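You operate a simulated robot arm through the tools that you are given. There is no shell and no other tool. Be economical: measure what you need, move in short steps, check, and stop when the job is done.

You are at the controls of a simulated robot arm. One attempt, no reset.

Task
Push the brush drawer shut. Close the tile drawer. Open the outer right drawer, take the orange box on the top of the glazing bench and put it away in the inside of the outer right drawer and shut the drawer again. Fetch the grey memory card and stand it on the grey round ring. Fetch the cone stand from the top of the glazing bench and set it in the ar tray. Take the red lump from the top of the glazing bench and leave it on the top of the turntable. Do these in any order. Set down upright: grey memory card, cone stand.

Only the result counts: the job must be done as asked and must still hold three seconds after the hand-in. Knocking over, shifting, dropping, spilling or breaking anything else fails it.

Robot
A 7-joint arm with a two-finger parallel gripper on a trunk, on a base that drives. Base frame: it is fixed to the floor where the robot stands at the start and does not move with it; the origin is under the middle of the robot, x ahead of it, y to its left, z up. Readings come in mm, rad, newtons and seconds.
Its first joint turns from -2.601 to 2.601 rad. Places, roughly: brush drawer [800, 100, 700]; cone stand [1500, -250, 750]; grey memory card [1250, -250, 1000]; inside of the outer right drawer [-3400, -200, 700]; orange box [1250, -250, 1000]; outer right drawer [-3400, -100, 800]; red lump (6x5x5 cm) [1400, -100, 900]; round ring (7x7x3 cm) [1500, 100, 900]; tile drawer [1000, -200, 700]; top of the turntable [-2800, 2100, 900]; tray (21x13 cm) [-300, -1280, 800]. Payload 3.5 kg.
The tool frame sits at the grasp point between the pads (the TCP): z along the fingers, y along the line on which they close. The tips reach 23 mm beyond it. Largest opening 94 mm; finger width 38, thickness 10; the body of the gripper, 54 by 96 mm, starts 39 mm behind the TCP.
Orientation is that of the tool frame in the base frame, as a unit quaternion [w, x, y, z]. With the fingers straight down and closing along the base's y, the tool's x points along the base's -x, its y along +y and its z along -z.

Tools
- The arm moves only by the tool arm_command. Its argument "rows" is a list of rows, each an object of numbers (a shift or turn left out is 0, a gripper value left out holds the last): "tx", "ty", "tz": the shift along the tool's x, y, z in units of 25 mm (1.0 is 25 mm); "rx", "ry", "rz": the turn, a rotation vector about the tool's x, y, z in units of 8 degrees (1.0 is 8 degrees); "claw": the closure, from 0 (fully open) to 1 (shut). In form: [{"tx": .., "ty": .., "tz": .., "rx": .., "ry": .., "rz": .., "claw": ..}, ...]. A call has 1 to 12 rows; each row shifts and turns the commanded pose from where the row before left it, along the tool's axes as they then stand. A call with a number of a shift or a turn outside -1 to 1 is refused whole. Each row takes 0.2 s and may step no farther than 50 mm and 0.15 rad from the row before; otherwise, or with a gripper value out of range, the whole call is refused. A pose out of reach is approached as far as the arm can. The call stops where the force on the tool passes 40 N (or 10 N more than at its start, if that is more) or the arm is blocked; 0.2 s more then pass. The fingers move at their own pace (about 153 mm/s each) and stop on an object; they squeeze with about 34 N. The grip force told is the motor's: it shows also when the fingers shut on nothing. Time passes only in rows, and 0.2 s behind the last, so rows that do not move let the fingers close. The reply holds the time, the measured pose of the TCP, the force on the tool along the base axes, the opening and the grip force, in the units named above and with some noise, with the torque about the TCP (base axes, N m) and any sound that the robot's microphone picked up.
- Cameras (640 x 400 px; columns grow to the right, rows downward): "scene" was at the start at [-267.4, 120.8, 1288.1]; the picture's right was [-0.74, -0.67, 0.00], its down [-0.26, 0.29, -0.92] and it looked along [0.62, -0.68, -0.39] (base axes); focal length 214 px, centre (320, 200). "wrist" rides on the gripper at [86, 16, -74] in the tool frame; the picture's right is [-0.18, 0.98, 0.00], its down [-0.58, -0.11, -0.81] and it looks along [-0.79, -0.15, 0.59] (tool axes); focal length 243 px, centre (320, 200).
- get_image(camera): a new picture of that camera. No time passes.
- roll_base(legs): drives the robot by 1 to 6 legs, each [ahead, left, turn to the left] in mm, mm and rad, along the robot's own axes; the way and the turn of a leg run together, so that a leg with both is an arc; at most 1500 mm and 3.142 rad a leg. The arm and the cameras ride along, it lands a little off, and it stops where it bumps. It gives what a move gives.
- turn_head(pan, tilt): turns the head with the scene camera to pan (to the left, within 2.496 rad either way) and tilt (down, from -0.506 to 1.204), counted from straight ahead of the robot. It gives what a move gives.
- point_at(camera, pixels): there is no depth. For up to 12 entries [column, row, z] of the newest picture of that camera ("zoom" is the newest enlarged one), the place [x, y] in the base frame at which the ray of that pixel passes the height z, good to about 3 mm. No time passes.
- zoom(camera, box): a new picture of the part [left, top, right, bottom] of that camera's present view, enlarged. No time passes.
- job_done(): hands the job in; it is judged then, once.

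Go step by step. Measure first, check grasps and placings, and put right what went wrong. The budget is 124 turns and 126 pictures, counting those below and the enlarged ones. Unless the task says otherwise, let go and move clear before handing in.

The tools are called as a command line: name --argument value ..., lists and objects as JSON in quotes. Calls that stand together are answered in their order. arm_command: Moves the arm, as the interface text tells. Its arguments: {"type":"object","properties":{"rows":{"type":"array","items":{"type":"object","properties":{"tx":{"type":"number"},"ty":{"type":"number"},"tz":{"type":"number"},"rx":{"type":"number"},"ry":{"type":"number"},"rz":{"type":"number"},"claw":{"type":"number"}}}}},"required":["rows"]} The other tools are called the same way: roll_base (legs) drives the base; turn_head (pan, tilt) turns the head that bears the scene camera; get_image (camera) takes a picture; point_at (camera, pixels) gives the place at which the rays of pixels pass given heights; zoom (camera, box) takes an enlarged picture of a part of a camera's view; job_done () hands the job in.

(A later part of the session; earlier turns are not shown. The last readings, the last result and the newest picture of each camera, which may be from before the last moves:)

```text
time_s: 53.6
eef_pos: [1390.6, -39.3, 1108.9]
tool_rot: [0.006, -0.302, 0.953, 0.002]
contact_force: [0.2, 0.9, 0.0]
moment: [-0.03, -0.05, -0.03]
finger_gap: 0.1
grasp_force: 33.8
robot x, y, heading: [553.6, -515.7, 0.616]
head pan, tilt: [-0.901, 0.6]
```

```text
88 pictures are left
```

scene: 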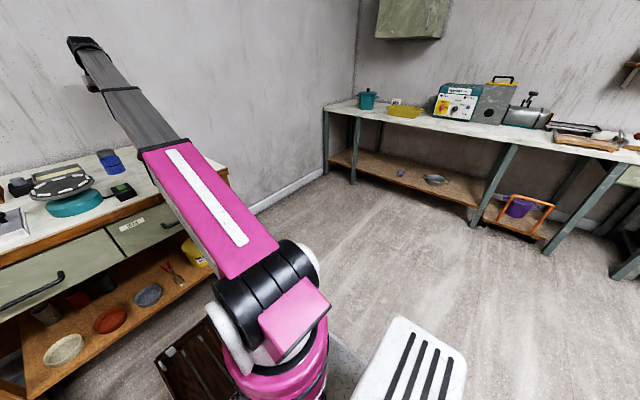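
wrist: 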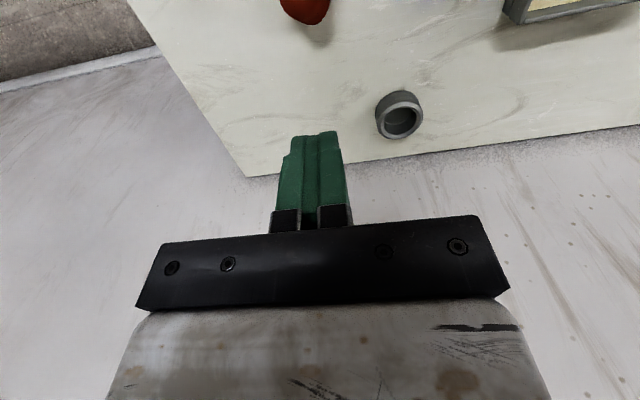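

point_at --camera "scene" --pixels '[[325, 175, 0], [352, 183, 0], [473, 227, 0], [545, 255, 0], [300, 185, 0], [258, 213, 0], [466, 347, 0], [395, 318, 0], [153, 360, 200], [153, 360, 350]]'

```text
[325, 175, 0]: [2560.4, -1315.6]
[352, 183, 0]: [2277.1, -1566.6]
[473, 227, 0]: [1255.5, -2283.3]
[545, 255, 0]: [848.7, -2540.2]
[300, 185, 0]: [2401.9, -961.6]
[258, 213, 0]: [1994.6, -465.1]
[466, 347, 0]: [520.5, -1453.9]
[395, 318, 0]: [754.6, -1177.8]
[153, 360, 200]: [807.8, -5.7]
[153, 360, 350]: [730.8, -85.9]
```

There is plenty of room at the bench's right end (wall at n≈1360, other bench 1.5 m away). I drive there facing along the bench.

roll_base --legs '[[0, -900, 0], [0, 0, 1.575], [0, -770, 0]]'

turn_head --pan 0.0 --tilt 0.7

get_image --camera "scene"

get_image --camera "wrist"

```text
time_s: 65.9
eef_pos: [1197.4, 22.2, 1108.7]
tool_rot: [-0.003, 0.891, -0.454, -0.005]
contact_force: [-0.6, 0.3, -0.7]
moment: [0.01, 0.0, -0.03]
finger_gap: 0.0
grasp_force: 33.8
robot x, y, heading: [1687.8, -807.6, 2.201]
head pan, tilt: [-0.901, 0.6]
```

```text
time_s: 67.1
eef_pos: [1196.3, 21.5, 1111.1]
tool_rot: [-0.002, 0.89, -0.455, -0.005]
contact_force: [-0.4, 1.1, 0.2]
moment: [-0.04, 0.0, -0.01]
finger_gap: 0.0
grasp_force: 33.7
robot x, y, heading: [1687.9, -810.1, 2.201]
head pan, tilt: [0.0, 0.7]
```

```text
87 pictures are left
```

scene: 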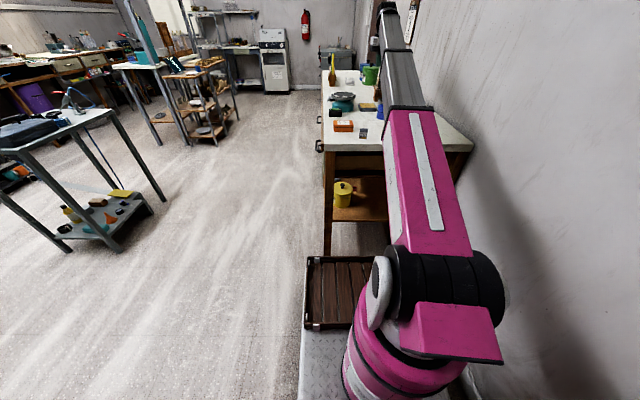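

```text
86 pictures are left
```

wrist: 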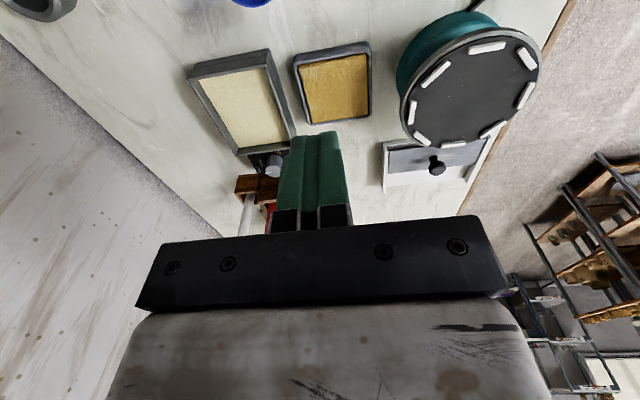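

I'm at the bench end; card at (363,133), box at (343,126). I zoom in on them from here.

zoom --camera "scene" --box '[316, 95, 396, 145]'

arm_command --rows '[{"rz": 1, "claw": 0}, {"rz": 1}, {"rz": 1}, {"rz": 1}, {"rz": 1}, {"rz": 1}, {"rz": 1}, {"rz": 1}, {"rz": 1}, {"rz": 1}, {"rz": 1}, {"rz": 0.6}]'

```text
8.00 times, centred on (356, 120) of scene
```

zoom: 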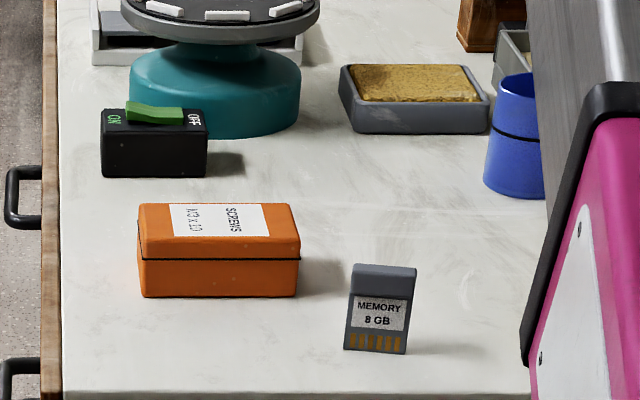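

```text
time_s: 69.7
eef_pos: [1197.0, 23.0, 1109.4]
tool_rot: [-0.002, -0.284, 0.959, 0.005]
contact_force: [-0.7, 0.1, -0.2]
moment: [0.01, -0.01, -0.04]
finger_gap: 94.1
grasp_force: 0.2
robot x, y, heading: [1689.0, -807.4, 2.203]
head pan, tilt: [0.0, 0.7]
```

The memory card is confirmed. I measure it from this side via the zoom.

point_at --camera "zoom" --pixels '[[345, 350, 860], [405, 354, 860], [353, 265, 910], [417, 268, 910], [351, 277, 910], [415, 281, 910], [139, 296, 860], [297, 297, 860], [148, 204, 900], [140, 242, 900], [300, 239, 900], [290, 203, 900]]'

get_image --camera "scene"

```text
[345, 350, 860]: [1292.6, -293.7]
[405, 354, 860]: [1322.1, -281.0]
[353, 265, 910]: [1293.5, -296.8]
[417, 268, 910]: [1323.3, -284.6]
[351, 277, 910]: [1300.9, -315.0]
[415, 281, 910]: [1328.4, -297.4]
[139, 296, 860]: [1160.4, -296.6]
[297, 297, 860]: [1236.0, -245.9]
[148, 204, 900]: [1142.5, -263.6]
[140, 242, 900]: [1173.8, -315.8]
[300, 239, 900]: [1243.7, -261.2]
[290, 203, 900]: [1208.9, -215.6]
```

```text
84 pictures are left
```

scene: 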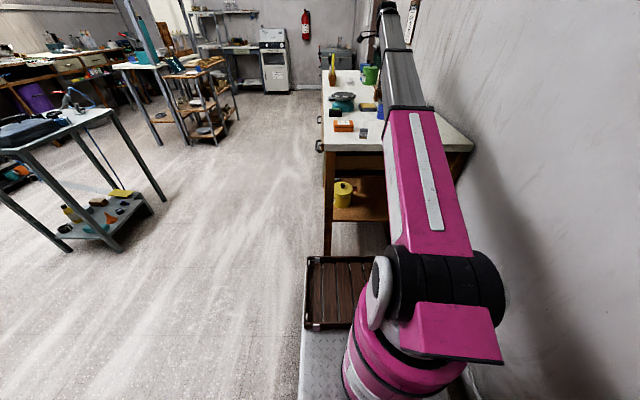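

The card is ~32 mm long at angle ≈0.42, foot centre ≈(1306,−285), top ≈903. I align, lower to z≈1010 and come back toward it.

arm_command --rows '[{"rz": 1, "claw": 0}, {"tz": 1}, {"tz": 1}, {"tz": 1}, {"tz": 1}, {"ty": -1}, {"ty": -1}, {"ty": -1}, {"ty": -1}, {"ty": -1}, {"ty": -1}, {"ty": -1}]'

get_image --camera "wrist"

```text
time_s: 72.3
eef_pos: [1270.8, -135.5, 1004.9]
tool_rot: [-0.002, -0.217, 0.976, 0.005]
contact_force: [-0.1, 0.5, -0.1]
moment: [-0.02, -0.03, 0.0]
finger_gap: 94.2
grasp_force: 0.1
robot x, y, heading: [1689.3, -807.0, 2.198]
head pan, tilt: [0.0, 0.7]
```

```text
83 pictures are left
```

wrist: 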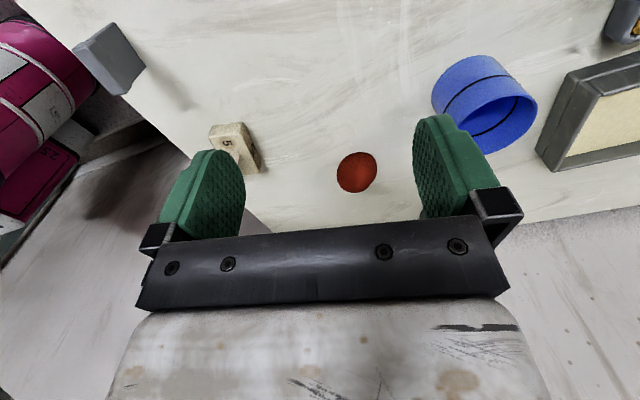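

No contact. I proceed above the card.

arm_command --rows '[{"ty": -1, "tx": 0.26}, {"ty": -1, "tx": 1}, {"ty": -1}, {"ty": -1}, {"ty": -1}, {"ty": -1}, {"tz": 0.5}]'

get_image --camera "wrist"

zoom --camera "scene" --box '[316, 85, 412, 145]'

```text
time_s: 73.9
eef_pos: [1306.7, -285.2, 993.3]
tool_rot: [-0.002, -0.217, 0.976, 0.006]
contact_force: [-0.3, 0.9, 0.0]
moment: [0.0, 0.01, 0.0]
finger_gap: 93.8
grasp_force: 0.1
robot x, y, heading: [1688.1, -807.5, 2.202]
head pan, tilt: [0.0, 0.7]
```

```text
82 pictures are left
```

wrist: 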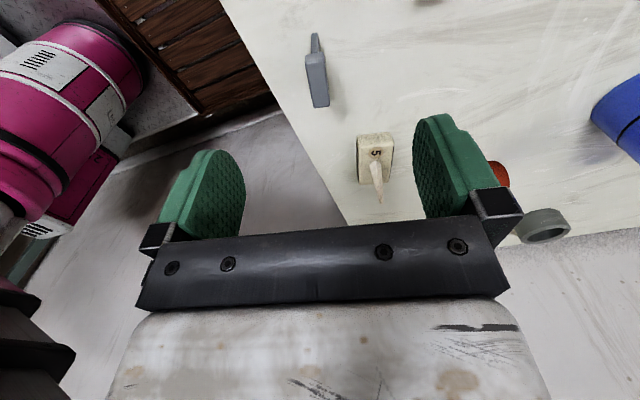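

```text
6.67 times, centred on (364, 115) of scene
```

zoom: 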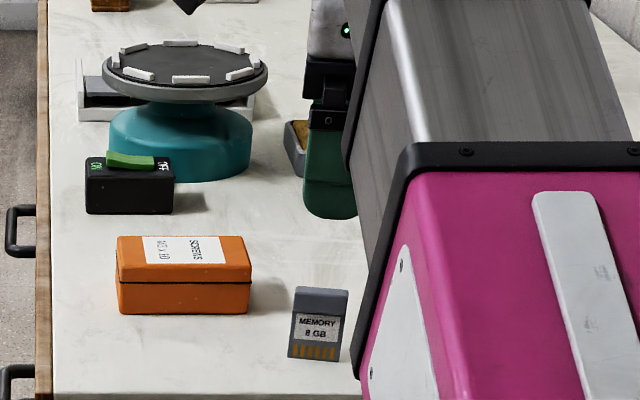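

The card cap at (317,80) sits right where the TCP descends (320,82). I lower to z≈909 and close.

arm_command --rows '[{"tz": 1}, {"tz": 1}, {"tz": 1}, {"tz": 0.35}, {"tz": 0}]'

get_image --camera "wrist"

```text
time_s: 75.1
eef_pos: [1304.4, -284.7, 910.1]
tool_rot: [-0.002, -0.218, 0.976, 0.006]
contact_force: [0.5, -0.3, -0.2]
moment: [0.03, 0.04, 0.01]
finger_gap: 94.3
grasp_force: 0.0
robot x, y, heading: [1688.4, -807.4, 2.198]
head pan, tilt: [0.0, 0.7]
```

```text
80 pictures are left
```

wrist: 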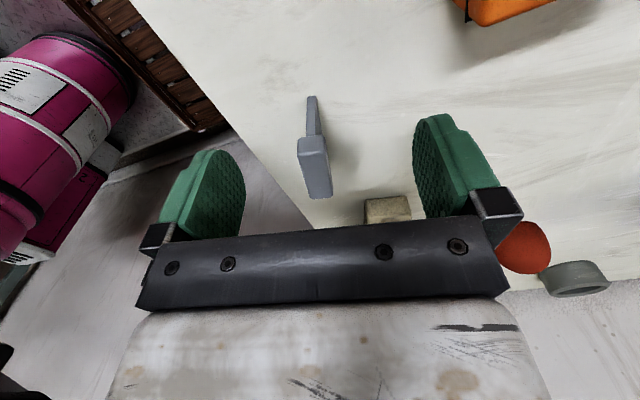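

Well centred between the fingers; closing.

arm_command --rows '[{"claw": 1}, {"claw": 1}, {"claw": 1}]'

get_image --camera "wrist"

```text
time_s: 75.9
eef_pos: [1304.8, -283.8, 909.1]
tool_rot: [-0.003, -0.217, 0.976, 0.005]
contact_force: [-0.1, -0.2, -0.5]
moment: [0.01, -0.02, 0.0]
finger_gap: 11.3
grasp_force: 34.2
robot x, y, heading: [1689.2, -809.1, 2.199]
head pan, tilt: [0.0, 0.7]
```

```text
79 pictures are left
```

wrist: 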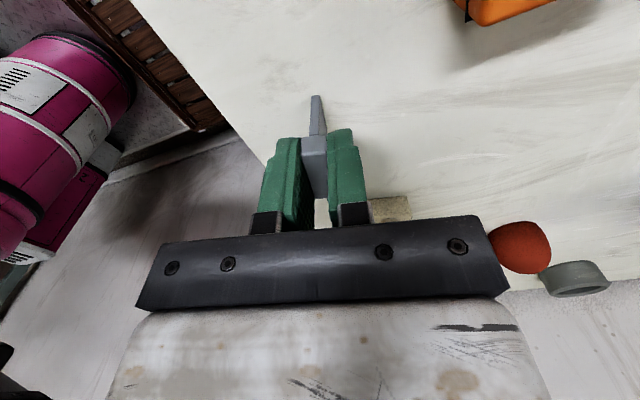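

Held (gap 11.3 mm). I lift 110 mm and go toward the ring.

arm_command --rows '[{"tz": -1, "claw": 1}, {"tz": -1}, {"tz": -1}, {"tz": -1}, {"tz": -0.4}, {"ty": 1}, {"ty": 1}, {"ty": 1}, {"ty": 1}, {"ty": 1}, {"ty": 1, "tx": -1}, {"ty": 1, "tx": -1}]'

arm_command --rows '[{"tx": -1, "ty": 1, "claw": 1}, {"tx": -1, "ty": 1}, {"tx": -1, "ty": 1}, {"tx": -1, "ty": 1}, {"tx": -1, "ty": 1}, {"tx": -1}, {"tx": -1}, {"tx": -1}, {"tx": -1}]'

get_image --camera "wrist"

```text
time_s: 78.5
eef_pos: [1278.4, -105.8, 1021.8]
tool_rot: [-0.002, -0.218, 0.976, 0.006]
contact_force: [-1.1, -0.2, 0.1]
moment: [-0.02, 0.03, 0.0]
finger_gap: 11.5
grasp_force: 34.0
robot x, y, heading: [1683.9, -811.0, 2.202]
head pan, tilt: [0.0, 0.7]
```

```text
time_s: 80.5
eef_pos: [1426.4, 101.2, 1021.4]
tool_rot: [-0.002, -0.217, 0.976, 0.006]
contact_force: [-0.7, -0.1, -1.1]
moment: [0.03, -0.02, 0.03]
finger_gap: 11.9
grasp_force: 34.0
robot x, y, heading: [1684.9, -808.0, 2.201]
head pan, tilt: [0.0, 0.7]
```

```text
78 pictures are left
```

wrist: 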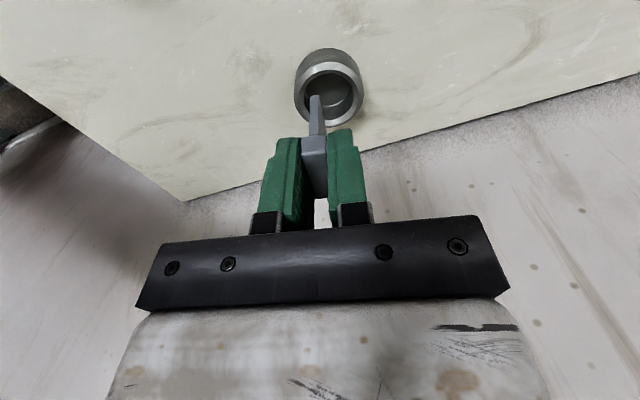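

The ring is just below; I measure the rim from here.

zoom --camera "wrist" --box '[272, 40, 384, 140]'

```text
4.00 times, centred on (328, 90) of wrist
```

zoom: 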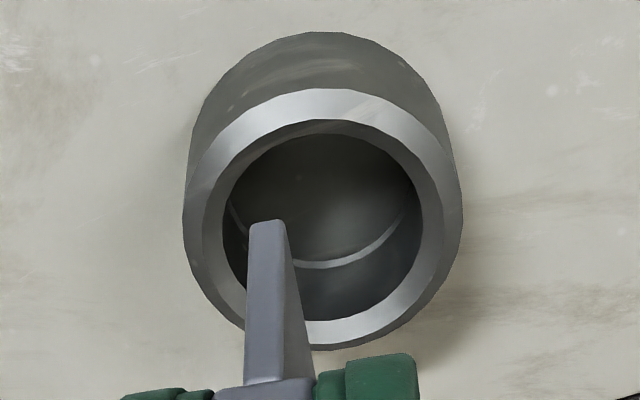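

point_at --camera "zoom" --pixels '[[322, 88, 890], [325, 350, 890], [183, 212, 890], [462, 212, 890], [322, 120, 890], [323, 322, 890], [221, 220, 890], [424, 220, 890], [322, 268, 867], [322, 268, 872], [322, 268, 862]]'

```text
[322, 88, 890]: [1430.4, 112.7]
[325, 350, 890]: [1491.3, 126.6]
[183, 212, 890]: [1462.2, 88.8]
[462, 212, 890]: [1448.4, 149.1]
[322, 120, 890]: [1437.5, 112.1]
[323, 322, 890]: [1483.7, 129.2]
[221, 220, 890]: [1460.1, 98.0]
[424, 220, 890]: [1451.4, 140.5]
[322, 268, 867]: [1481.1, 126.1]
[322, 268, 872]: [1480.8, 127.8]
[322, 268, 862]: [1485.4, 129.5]
```

point_at --camera "wrist" --pixels '[[314.5, 95.5, 972], [314.5, 136, 989], [314.5, 138, 1010]]'

```text
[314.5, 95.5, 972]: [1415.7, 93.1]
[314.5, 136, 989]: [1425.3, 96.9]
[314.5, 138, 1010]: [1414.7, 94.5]
```

Ring centre ≈(1458,120). I fine-position, lower most of the way and look.

arm_command --rows '[{"tx": -0.7, "ty": 0.14, "claw": 1}, {"tx": -0.67}, {"tz": 1}, {"tz": 1}, {"tz": 0.8}, {"tz": 0}]'

get_image --camera "wrist"

zoom --camera "wrist" --box '[272, 60, 384, 160]'

```text
time_s: 81.9
eef_pos: [1457.8, 123.1, 950.6]
tool_rot: [-0.002, -0.217, 0.976, 0.006]
contact_force: [-1.1, -0.6, 0.4]
moment: [0.02, -0.01, 0.0]
finger_gap: 11.5
grasp_force: 34.0
robot x, y, heading: [1689.7, -811.7, 2.194]
head pan, tilt: [0.0, 0.7]
```

```text
76 pictures are left
```

wrist: 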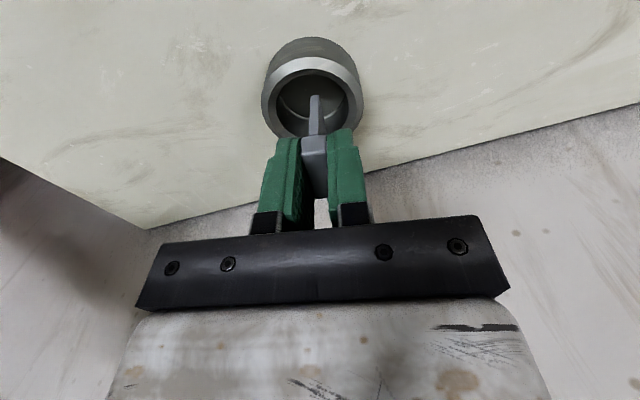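

```text
4.00 times, centred on (328, 110) of wrist
```

zoom: 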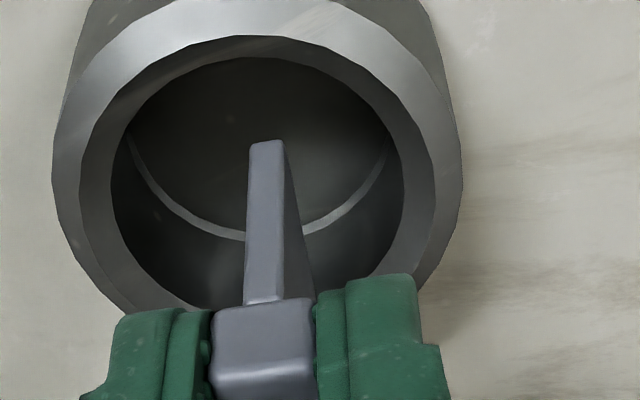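

Centred laterally and in depth. I lower gently to just above the ring's floor.

arm_command --rows '[{"tz": 0.6, "claw": 1}, {"tz": 0.5}, {"tz": 0.1}, {"tz": 0}]'

arm_command --rows '[{"tz": 0.06, "claw": 1}, {"tz": 0.06}, {"tz": 0}]'

zoom --camera "wrist" --box '[256, 80, 384, 180]'

```text
time_s: 82.9
eef_pos: [1456.3, 123.7, 922.5]
tool_rot: [-0.002, -0.218, 0.976, 0.006]
contact_force: [0.2, -0.5, -0.4]
moment: [0.03, 0.01, -0.02]
finger_gap: 12.0
grasp_force: 33.6
robot x, y, heading: [1690.3, -808.4, 2.2]
head pan, tilt: [0.0, 0.7]
```

```text
time_s: 83.7
eef_pos: [1456.2, 122.7, 918.8]
tool_rot: [-0.002, -0.217, 0.976, 0.005]
contact_force: [-1.1, -0.4, 0.7]
moment: [0.01, 0.06, -0.02]
finger_gap: 11.5
grasp_force: 33.8
robot x, y, heading: [1685.7, -809.4, 2.204]
head pan, tilt: [0.0, 0.7]
```

```text
4.00 times, centred on (320, 130) of wrist
```

zoom: 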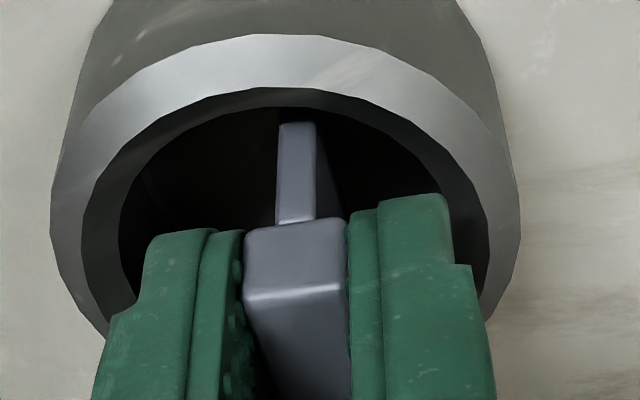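

No contact yet; I continue in 1.5 mm steps.

arm_command --rows '[{"tz": 0.06, "claw": 1}, {"tz": 0}]'

arm_command --rows '[{"tz": 0.06, "claw": 1}, {"tz": 0}]'

arm_command --rows '[{"tz": 0.06, "claw": 1}, {"tz": 0}]'

```text
time_s: 84.3
eef_pos: [1456.7, 123.0, 918.3]
tool_rot: [-0.002, -0.218, 0.976, 0.005]
contact_force: [0.0, -0.4, 0.2]
moment: [-0.01, -0.01, 0.02]
finger_gap: 11.7
grasp_force: 34.5
robot x, y, heading: [1692.2, -808.2, 2.202]
head pan, tilt: [0.0, 0.7]
```

```text
time_s: 84.9
eef_pos: [1457.0, 124.2, 916.0]
tool_rot: [-0.003, -0.218, 0.976, 0.005]
contact_force: [0.3, -0.5, -0.5]
moment: [-0.01, -0.02, 0.05]
finger_gap: 11.9
grasp_force: 33.6
robot x, y, heading: [1687.1, -805.9, 2.203]
head pan, tilt: [0.0, 0.7]
```

```text
time_s: 85.5
eef_pos: [1456.3, 122.6, 914.4]
tool_rot: [-0.001, -0.217, 0.976, 0.006]
contact_force: [0.5, 0.7, -0.3]
moment: [0.02, 0.05, 0.01]
finger_gap: 11.7
grasp_force: 33.7
robot x, y, heading: [1688.8, -804.1, 2.203]
head pan, tilt: [0.0, 0.7]
```

arm_command --rows '[{"tz": 0.06, "claw": 1}, {"tz": 0}]'

zoom --camera "wrist" --box '[256, 80, 384, 180]'

zoom --camera "scene" --box '[340, 60, 420, 110]'

```text
time_s: 86.1
eef_pos: [1456.3, 122.6, 912.4]
tool_rot: [-0.002, -0.217, 0.976, 0.006]
contact_force: [0.2, 0.7, 0.5]
moment: [-0.01, 0.03, 0.0]
finger_gap: 11.5
grasp_force: 33.8
robot x, y, heading: [1688.0, -810.8, 2.197]
head pan, tilt: [0.0, 0.7]
```

```text
4.00 times, centred on (320, 130) of wrist
```

zoom: 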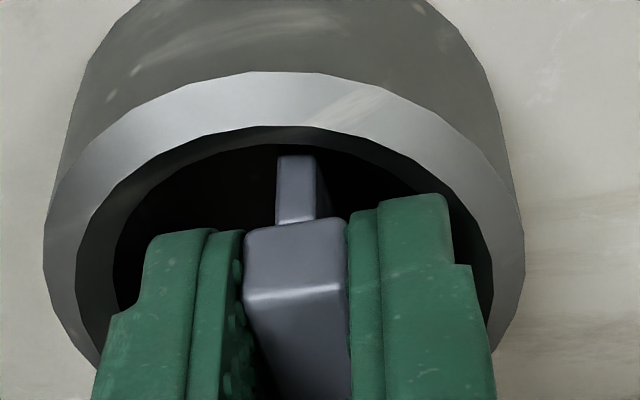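

```text
8.00 times, centred on (380, 85) of scene
```

zoom: 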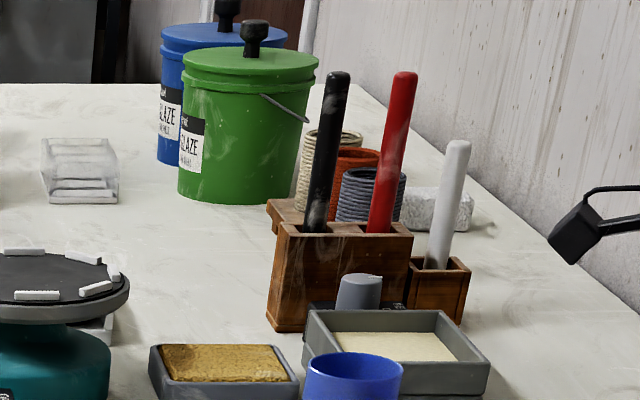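

Fingers fit inside the ring's mouth with margin (140–460 inside 115–490), so I continue down to contact and will open only slightly.

arm_command --rows '[{"tz": 0.06, "claw": 1}, {"tz": 0}]'

arm_command --rows '[{"tz": 0.06, "claw": 1}, {"tz": 0}]'

arm_command --rows '[{"tz": 0.06, "claw": 1}, {"tz": 0}]'

```text
time_s: 86.7
eef_pos: [1456.1, 122.0, 912.8]
tool_rot: [-0.002, -0.217, 0.976, 0.007]
contact_force: [-1.1, 1.1, 22.0]
moment: [-0.07, 0.01, 0.01]
finger_gap: 11.4
grasp_force: 34.4
robot x, y, heading: [1690.7, -810.8, 2.2]
head pan, tilt: [0.0, 0.7]
```

```text
time_s: 87.2
eef_pos: [1455.8, 123.7, 913.3]
tool_rot: [-0.001, -0.218, 0.976, 0.007]
contact_force: [1.7, -3.1, 11.3]
moment: [-0.22, 0.05, 0.01]
finger_gap: 11.8
grasp_force: 34.3
robot x, y, heading: [1690.9, -808.6, 2.199]
head pan, tilt: [0.0, 0.7]
stopped in row 2: the force on the tool passed its limit at 42 N (the readings are from after the stop); the commanded pose is now the measured one
```

```text
time_s: 88.0
eef_pos: [1456.7, 123.7, 911.6]
tool_rot: [-0.002, -0.219, 0.976, 0.008]
contact_force: [1.0, -3.4, 12.5]
moment: [-0.23, 0.03, 0.03]
finger_gap: 11.5
grasp_force: 34.3
robot x, y, heading: [1690.9, -804.8, 2.201]
head pan, tilt: [0.0, 0.7]
stopped in row 2: the force on the tool passed its limit at 41 N (the readings are from after the stop); the commanded pose is now the measured one
```

Contact felt (22→42 N). I back off 0.5 mm, open slightly (gap ≈17), and look.

arm_command --rows '[{"tz": -0.03, "claw": 1}, {"claw": 0.83}, {"claw": 0.83}]'

zoom --camera "wrist" --box '[256, 80, 384, 180]'

```text
time_s: 88.8
eef_pos: [1454.8, 124.3, 912.5]
tool_rot: [-0.003, -0.217, 0.976, 0.009]
contact_force: [-2.6, 3.6, 11.8]
moment: [-0.09, 0.16, -0.06]
finger_gap: 14.1
grasp_force: 0.0
robot x, y, heading: [1685.2, -808.5, 2.199]
head pan, tilt: [0.0, 0.7]
```

```text
4.00 times, centred on (320, 130) of wrist
```

zoom: 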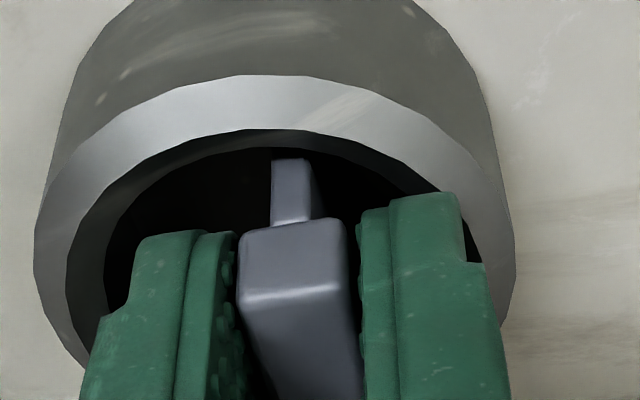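

Grip force is zero and the card is free. I rise straight up.

arm_command --rows '[{"tz": -0.3}, {"tz": -0.5}, {"tz": -1}, {"tz": -1}]'

zoom --camera "wrist" --box '[256, 60, 384, 160]'

```text
time_s: 89.8
eef_pos: [1456.3, 123.0, 982.7]
tool_rot: [-0.003, -0.217, 0.976, 0.007]
contact_force: [0.1, -0.4, 0.5]
moment: [0.01, -0.03, -0.02]
finger_gap: 15.9
grasp_force: 0.1
robot x, y, heading: [1687.7, -806.4, 2.2]
head pan, tilt: [0.0, 0.7]
```

```text
4.00 times, centred on (320, 110) of wrist
```

zoom: 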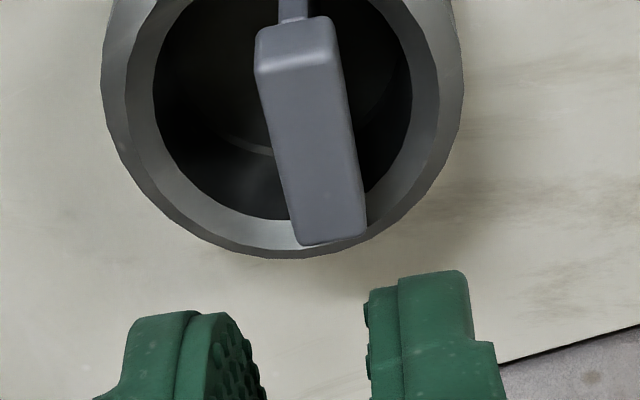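

The card stands in the ring. Next the cone stand: I go above it for a close look (its spire is tall).

arm_command --rows '[{"tz": -1, "claw": 0}, {"tx": 1, "ty": -1}, {"tx": 1, "ty": -1}, {"tx": 1, "ty": -1}, {"tx": 1, "ty": -1}, {"tx": 1, "ty": -1}, {"tx": 1, "ty": -1}, {"tx": 1, "ty": -1}, {"tx": 1, "ty": -1}, {"tx": 1, "ty": -1}, {"tx": 1, "ty": -1}, {"tx": 0.4, "ty": -0.65}]'

get_image --camera "wrist"

get_image --camera "scene"

```text
time_s: 92.3
eef_pos: [1334.9, -230.7, 1002.4]
tool_rot: [-0.002, -0.217, 0.976, 0.008]
contact_force: [-0.2, -0.7, 0.7]
moment: [0.0, -0.01, 0.0]
finger_gap: 94.0
grasp_force: 0.1
robot x, y, heading: [1690.7, -809.7, 2.199]
head pan, tilt: [0.0, 0.7]
```

```text
69 pictures are left
```

wrist: 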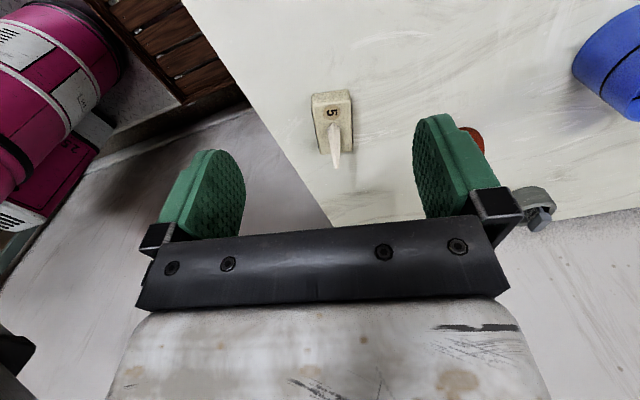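

```text
68 pictures are left
```

scene: 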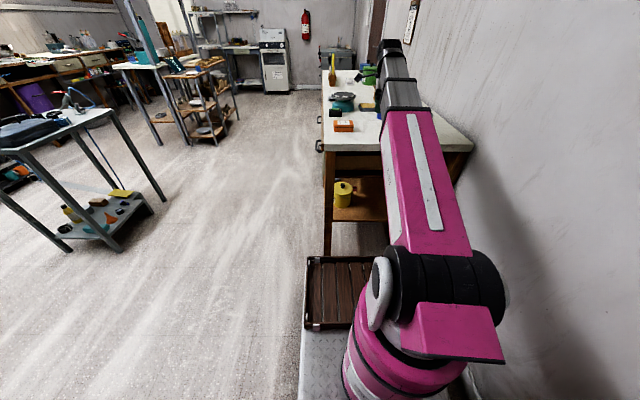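

zoom --camera "wrist" --box '[288, 80, 384, 180]'

```text
4.00 times, centred on (336, 130) of wrist
```

zoom: 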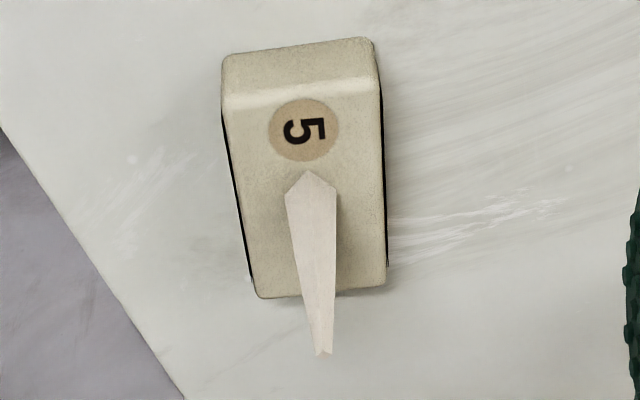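

point_at --camera "zoom" --pixels '[[222, 57, 860], [372, 40, 860], [228, 108, 880], [378, 84, 880], [262, 298, 880], [386, 286, 880], [312, 190, 880], [310, 172, 880], [322, 353, 915], [322, 353, 925], [322, 353, 935], [322, 353, 945]]'

```text
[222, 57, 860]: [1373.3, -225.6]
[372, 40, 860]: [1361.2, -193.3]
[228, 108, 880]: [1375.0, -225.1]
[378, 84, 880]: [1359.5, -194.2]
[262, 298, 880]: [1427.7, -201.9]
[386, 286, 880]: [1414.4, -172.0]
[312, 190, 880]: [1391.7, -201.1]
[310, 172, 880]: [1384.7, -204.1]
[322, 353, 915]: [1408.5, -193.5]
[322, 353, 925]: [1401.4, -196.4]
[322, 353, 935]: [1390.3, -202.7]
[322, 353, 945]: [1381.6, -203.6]
```

The block is ~34×57×20 mm with the spire tip at ≈934, so a tool-down grip on the block would hit the palm; I'll grip the spire close to its base. First I position above and lower partway.

arm_command --rows '[{"tx": -1, "ty": 0.14}, {"tx": -1}, {"tx": -0.5}, {"tz": 1}, {"tz": 1}, {"tz": 0}]'

get_image --camera "wrist"

```text
time_s: 93.8
eef_pos: [1388.5, -199.0, 952.0]
tool_rot: [-0.003, -0.218, 0.976, 0.008]
contact_force: [-1.0, 0.6, 0.9]
moment: [0.0, 0.01, 0.03]
finger_gap: 93.9
grasp_force: 0.0
robot x, y, heading: [1694.1, -808.3, 2.199]
head pan, tilt: [0.0, 0.7]
```

```text
66 pictures are left
```

wrist: 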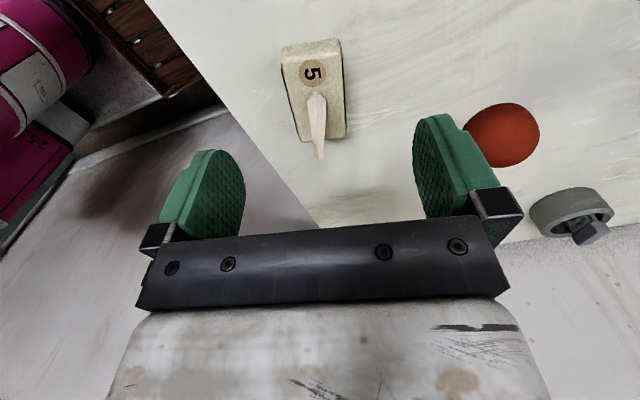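

The spire tip at (320,158) lies exactly on the tool axis. I lower to z≈908 and close.

arm_command --rows '[{"tz": 1}, {"tz": 0.76}, {"tz": 0}]'

zoom --camera "wrist" --box '[160, 40, 480, 240]'

```text
time_s: 94.5
eef_pos: [1388.8, -199.4, 908.1]
tool_rot: [-0.003, -0.217, 0.976, 0.008]
contact_force: [0.6, 0.4, -0.3]
moment: [-0.01, -0.01, -0.02]
finger_gap: 93.9
grasp_force: 0.0
robot x, y, heading: [1688.9, -805.4, 2.198]
head pan, tilt: [0.0, 0.7]
```

```text
2.00 times, centred on (320, 140) of wrist
```

zoom: 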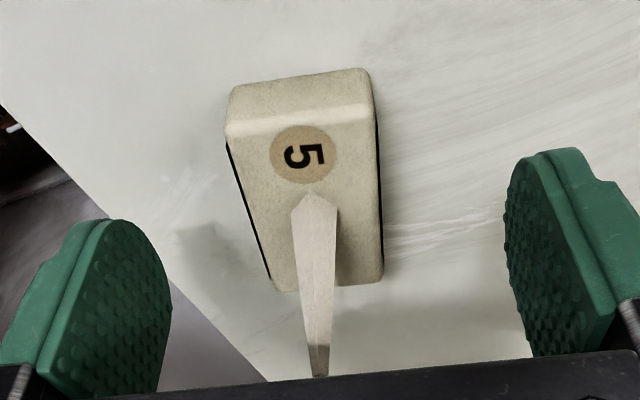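

arm_command --rows '[{"tz": 0.08}, {"claw": 1}, {"claw": 1}, {"claw": 1}]'

arm_command --rows '[{"tz": -0.3, "claw": 1}, {"tz": -0.3}, {"tz": 0}]'

get_image --camera "wrist"

```text
time_s: 95.5
eef_pos: [1389.4, -199.8, 906.7]
tool_rot: [-0.003, -0.217, 0.976, 0.007]
contact_force: [0.4, -0.5, 3.2]
moment: [-0.07, -0.05, -0.02]
finger_gap: 10.6
grasp_force: 34.1
robot x, y, heading: [1690.5, -808.3, 2.2]
head pan, tilt: [0.0, 0.7]
```

```text
time_s: 96.3
eef_pos: [1388.9, -198.8, 921.7]
tool_rot: [-0.002, -0.217, 0.976, 0.008]
contact_force: [-0.4, -0.2, -0.6]
moment: [-0.01, -0.01, 0.02]
finger_gap: 10.6
grasp_force: 33.6
robot x, y, heading: [1689.4, -807.2, 2.199]
head pan, tilt: [0.0, 0.7]
```

```text
64 pictures are left
```

wrist: 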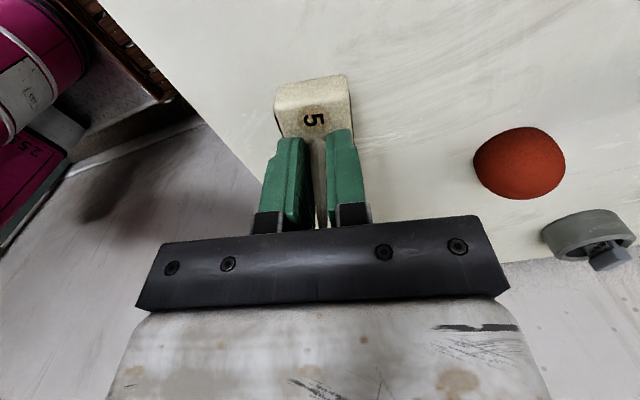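

The stand lifts with the gripper. I raise it further and look toward the cart.

arm_command --rows '[{"tz": -1, "claw": 1}, {"tz": -1}, {"tz": -1}, {"tz": -1}, {"tz": 0}]'

turn_head --pan 0.75 --tilt 0.5

get_image --camera "scene"

get_image --camera "wrist"

```text
time_s: 97.5
eef_pos: [1389.9, -198.8, 1021.3]
tool_rot: [-0.003, -0.217, 0.976, 0.007]
contact_force: [-0.2, 0.2, -1.2]
moment: [0.01, 0.0, -0.02]
finger_gap: 10.7
grasp_force: 33.9
robot x, y, heading: [1689.7, -805.7, 2.203]
head pan, tilt: [0.0, 0.7]
```

```text
time_s: 98.7
eef_pos: [1390.4, -198.4, 1021.7]
tool_rot: [-0.003, -0.217, 0.976, 0.008]
contact_force: [-0.7, 0.3, 0.7]
moment: [0.0, -0.04, -0.03]
finger_gap: 10.5
grasp_force: 34.0
robot x, y, heading: [1690.9, -806.2, 2.199]
head pan, tilt: [0.75, 0.499]
```

```text
63 pictures are left
```

scene: 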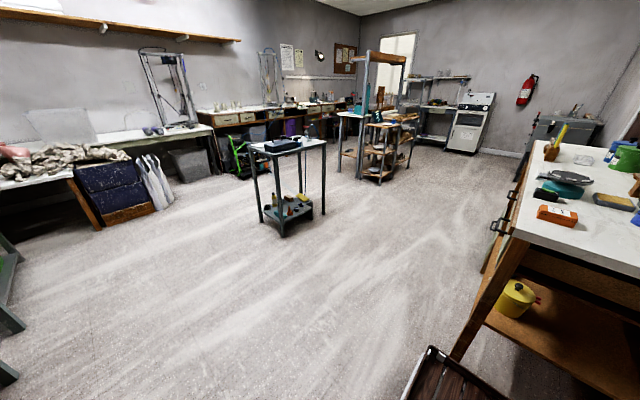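

```text
62 pictures are left
```

wrist: 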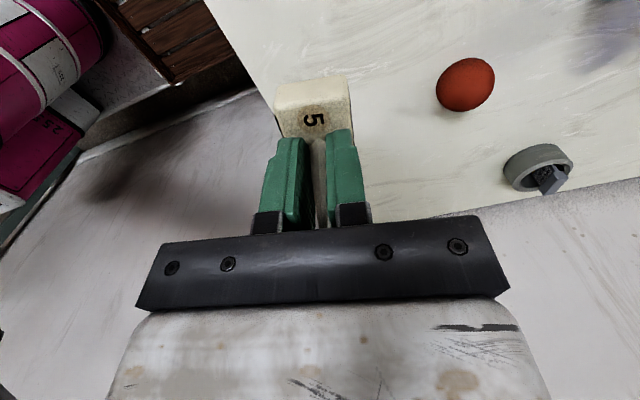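

The cone stand is held firmly. I locate the cart at (290,180) in the room.

zoom --camera "scene" --box '[230, 120, 350, 245]'

point_at --camera "scene" --pixels '[[263, 221, 0], [283, 236, 0], [322, 214, 0], [301, 205, 0], [248, 151, 860], [273, 155, 860], [326, 142, 860], [345, 177, 0], [380, 185, 0], [217, 178, 0], [100, 230, 0]]'

```text
3.20 times, centred on (290, 182) of scene
```

zoom: 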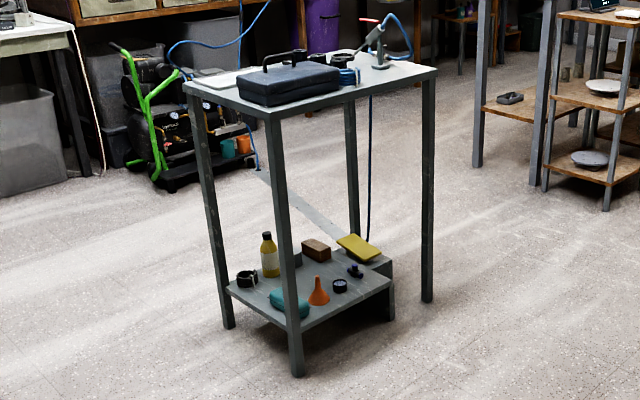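

```text
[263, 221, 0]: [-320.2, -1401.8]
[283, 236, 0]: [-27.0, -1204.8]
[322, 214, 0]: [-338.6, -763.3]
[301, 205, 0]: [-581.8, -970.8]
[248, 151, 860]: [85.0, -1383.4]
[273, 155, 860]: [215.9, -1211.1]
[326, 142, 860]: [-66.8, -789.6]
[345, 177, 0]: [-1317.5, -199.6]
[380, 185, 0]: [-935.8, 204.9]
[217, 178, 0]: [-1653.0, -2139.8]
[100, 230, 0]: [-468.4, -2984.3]
```

The cart's near short side faces direction ≈2.19, the same as my heading; I drive left ≈1.9 m and look again.

roll_base --legs '[[0, 1450, 0], [0, 460, 0]]'

turn_head --pan 0.0 --tilt 0.7

get_image --camera "scene"

get_image --camera "wrist"

```text
time_s: 108.2
eef_pos: [-154.8, -1337.4, 1022.1]
tool_rot: [-0.003, -0.222, 0.975, 0.008]
contact_force: [-0.2, -0.2, -1.0]
moment: [0.0, 0.01, -0.04]
finger_gap: 10.7
grasp_force: 33.9
robot x, y, heading: [150.5, -1947.0, 2.208]
head pan, tilt: [0.75, 0.499]
```

```text
time_s: 109.3
eef_pos: [-154.7, -1336.7, 1021.9]
tool_rot: [-0.003, -0.221, 0.975, 0.007]
contact_force: [0.5, 0.4, -0.5]
moment: [0.0, -0.02, 0.04]
finger_gap: 10.4
grasp_force: 34.2
robot x, y, heading: [148.8, -1941.9, 2.211]
head pan, tilt: [0.0, 0.7]
```

```text
60 pictures are left
```

scene: 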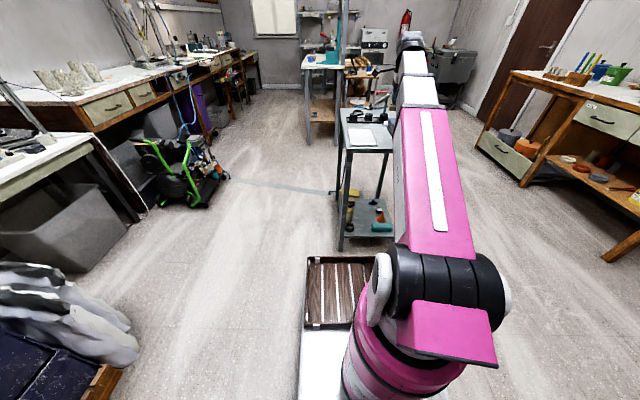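

```text
59 pictures are left
```

wrist: 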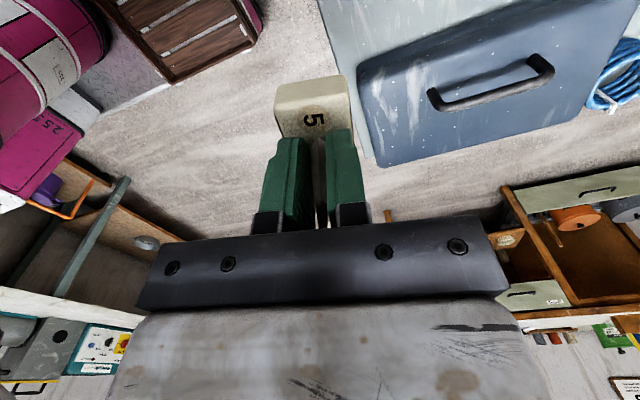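

The cart is ahead; the white flat thing at (368,137) should be the tray. I zoom on it.

zoom --camera "scene" --box '[325, 95, 405, 165]'

```text
5.71 times, centred on (365, 130) of scene
```

zoom: 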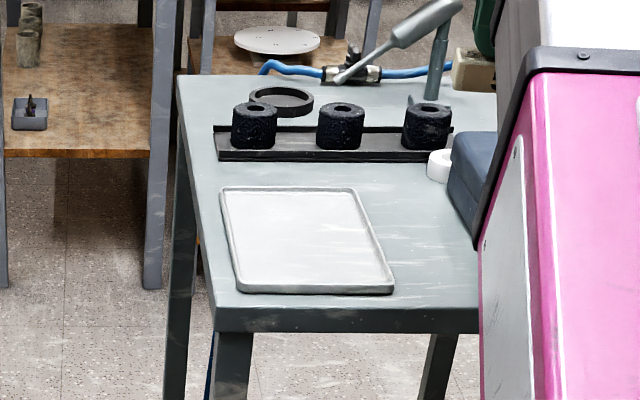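

point_at --camera "zoom" --pixels '[[215, 307, 780], [215, 307, 800], [215, 307, 820], [215, 307, 840], [221, 190, 810], [350, 188, 810], [396, 290, 810], [238, 292, 810], [478, 306, 800], [178, 76, 800]]'

point_at --camera "scene" --pixels '[[340, 250, 0], [391, 205, 0]]'

point_at --camera "wrist" --pixels '[[366, 160, 780], [366, 160, 800], [366, 160, 820], [366, 160, 840], [318, 0, 800], [318, 0, 820]]'

```text
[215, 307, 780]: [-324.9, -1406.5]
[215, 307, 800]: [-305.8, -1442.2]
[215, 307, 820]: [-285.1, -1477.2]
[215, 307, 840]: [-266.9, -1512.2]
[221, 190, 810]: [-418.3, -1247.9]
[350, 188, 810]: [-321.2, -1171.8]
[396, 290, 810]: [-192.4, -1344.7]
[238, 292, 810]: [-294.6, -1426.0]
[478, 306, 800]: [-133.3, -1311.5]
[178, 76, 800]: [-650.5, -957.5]
```

```text
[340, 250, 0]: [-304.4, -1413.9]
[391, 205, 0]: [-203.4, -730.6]
```

```text
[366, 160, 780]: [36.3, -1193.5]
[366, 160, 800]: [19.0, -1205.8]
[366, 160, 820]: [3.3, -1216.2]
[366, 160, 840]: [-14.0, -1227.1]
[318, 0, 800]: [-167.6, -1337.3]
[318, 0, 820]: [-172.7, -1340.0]
```

Cart top ≈783–790; the tray's centre ≈(−323,−1267). I move over it and lower partway.

arm_command --rows '[{"tx": 1, "ty": 1, "claw": 1}, {"tx": 1, "ty": 1}, {"tx": 1, "ty": 1}, {"tx": 1, "ty": 1}, {"tx": 0.85, "ty": 1}, {"ty": 0.43}, {"tz": 1}, {"tz": 1}, {"tz": 0}]'

get_image --camera "wrist"

zoom --camera "scene" --box '[325, 95, 405, 165]'

```text
time_s: 111.3
eef_pos: [-324.1, -1265.4, 973.8]
tool_rot: [-0.003, -0.221, 0.975, 0.008]
contact_force: [-0.1, -0.9, -0.3]
moment: [-0.03, 0.02, 0.02]
finger_gap: 10.2
grasp_force: 34.1
robot x, y, heading: [149.3, -1939.3, 2.208]
head pan, tilt: [0.0, 0.7]
```

```text
57 pictures are left
```

wrist: 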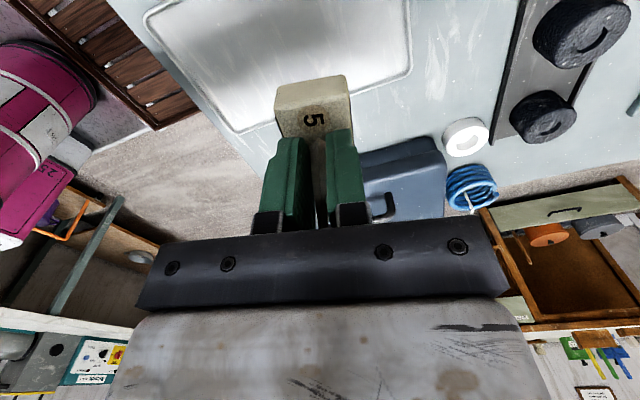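

```text
5.71 times, centred on (365, 130) of scene
```

zoom: 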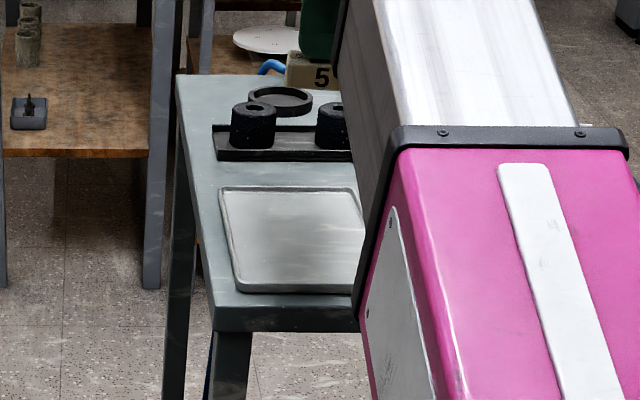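

point_at --camera "wrist" --pixels '[[240, 131, 785], [240, 131, 800], [409, 76, 785], [409, 76, 800], [146, 14, 785], [146, 14, 800]]'

point_at --camera "zoom" --pixels '[[221, 190, 785], [221, 190, 800], [238, 292, 785], [238, 292, 800]]'

```text
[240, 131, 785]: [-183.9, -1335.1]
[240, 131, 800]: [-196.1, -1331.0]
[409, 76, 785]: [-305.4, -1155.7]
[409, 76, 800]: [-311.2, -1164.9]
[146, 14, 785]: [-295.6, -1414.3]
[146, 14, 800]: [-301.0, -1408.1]
```

```text
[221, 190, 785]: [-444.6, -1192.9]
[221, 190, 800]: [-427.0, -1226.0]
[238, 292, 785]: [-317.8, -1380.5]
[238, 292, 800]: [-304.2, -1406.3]
```

Rim heights agree at z≈800; tray centre (−309,−1282). I adjust, descend, then feel for the floor.

arm_command --rows '[{"ty": -0.87, "tx": -0.25, "claw": 1}, {"tz": 1}, {"tz": 1}, {"tz": 1}, {"tz": 1}, {"tz": 0.6}, {"tz": 0.4}, {"tz": 0}]'

get_image --camera "wrist"

```text
time_s: 113.1
eef_pos: [-310.7, -1281.4, 850.7]
tool_rot: [-0.002, -0.222, 0.975, 0.009]
contact_force: [-1.6, 0.4, 23.7]
moment: [-0.24, -0.24, -0.04]
finger_gap: 10.3
grasp_force: 34.0
robot x, y, heading: [147.7, -1946.5, 2.204]
head pan, tilt: [0.0, 0.7]
```

```text
55 pictures are left
```

wrist: 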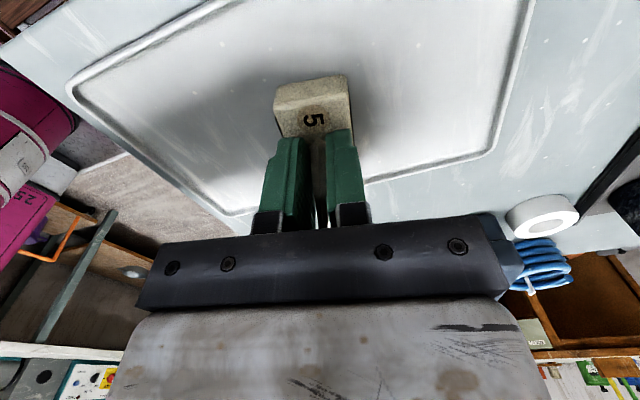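

The stand touches the tray floor (23.7 N). I ease off and release.

arm_command --rows '[{"tz": -0.12, "claw": 1}, {"tz": 0}, {"claw": 0.8}, {"claw": 0.5}, {"claw": 0.5}]'

get_image --camera "wrist"

```text
time_s: 114.3
eef_pos: [-309.6, -1280.8, 852.1]
tool_rot: [-0.003, -0.222, 0.975, 0.008]
contact_force: [-0.2, -0.5, 0.3]
moment: [-0.02, 0.03, 0.0]
finger_gap: 47.1
grasp_force: 0.0
robot x, y, heading: [149.5, -1947.3, 2.208]
head pan, tilt: [0.0, 0.7]
```

```text
54 pictures are left
```

wrist: 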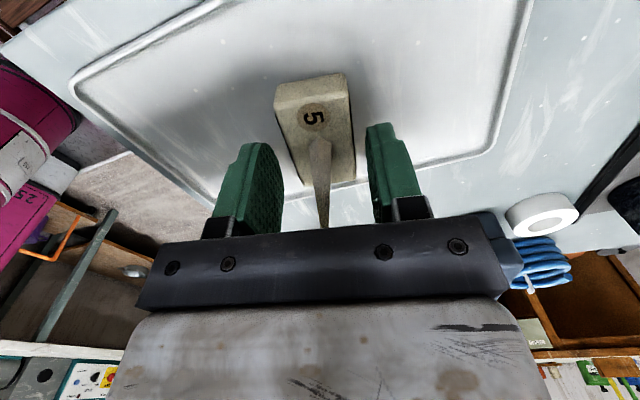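

The cone stand stands upright in the tray. I lift clear and drive back to the bench end.

arm_command --rows '[{"tz": -1, "claw": 0.5}, {"tz": -1}, {"tz": -1}, {"tz": -1}, {"tz": -1}, {"tz": -1}, {"tz": -0.8, "claw": 0}]'

get_image --camera "wrist"

roll_base --legs '[[0, -1450, 0], [0, -460, 0]]'

get_image --camera "wrist"

```text
time_s: 115.9
eef_pos: [-308.1, -1284.3, 1022.9]
tool_rot: [-0.003, -0.222, 0.975, 0.008]
contact_force: [0.3, -0.4, -1.2]
moment: [0.0, 0.0, 0.01]
finger_gap: 93.8
grasp_force: 0.1
robot x, y, heading: [148.5, -1943.5, 2.209]
head pan, tilt: [0.0, 0.7]
```

```text
53 pictures are left
```

wrist: 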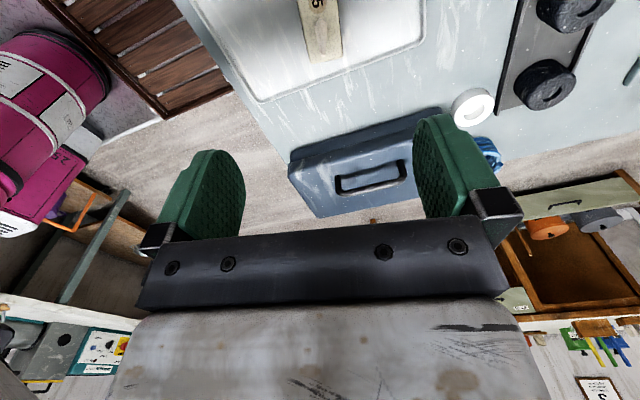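

```text
time_s: 125.5
eef_pos: [1189.8, -134.0, 1024.1]
tool_rot: [-0.004, -0.237, 0.971, 0.008]
contact_force: [-0.2, -0.2, 0.2]
moment: [-0.01, 0.04, 0.01]
finger_gap: 94.1
grasp_force: 0.1
robot x, y, heading: [1669.3, -774.0, 2.244]
head pan, tilt: [0.0, 0.7]
```

```text
52 pictures are left
```

wrist: 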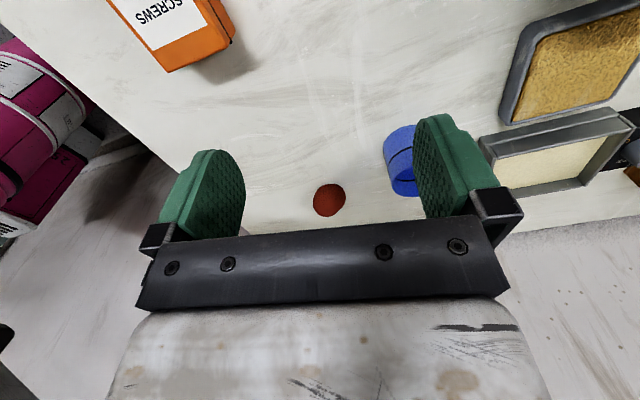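

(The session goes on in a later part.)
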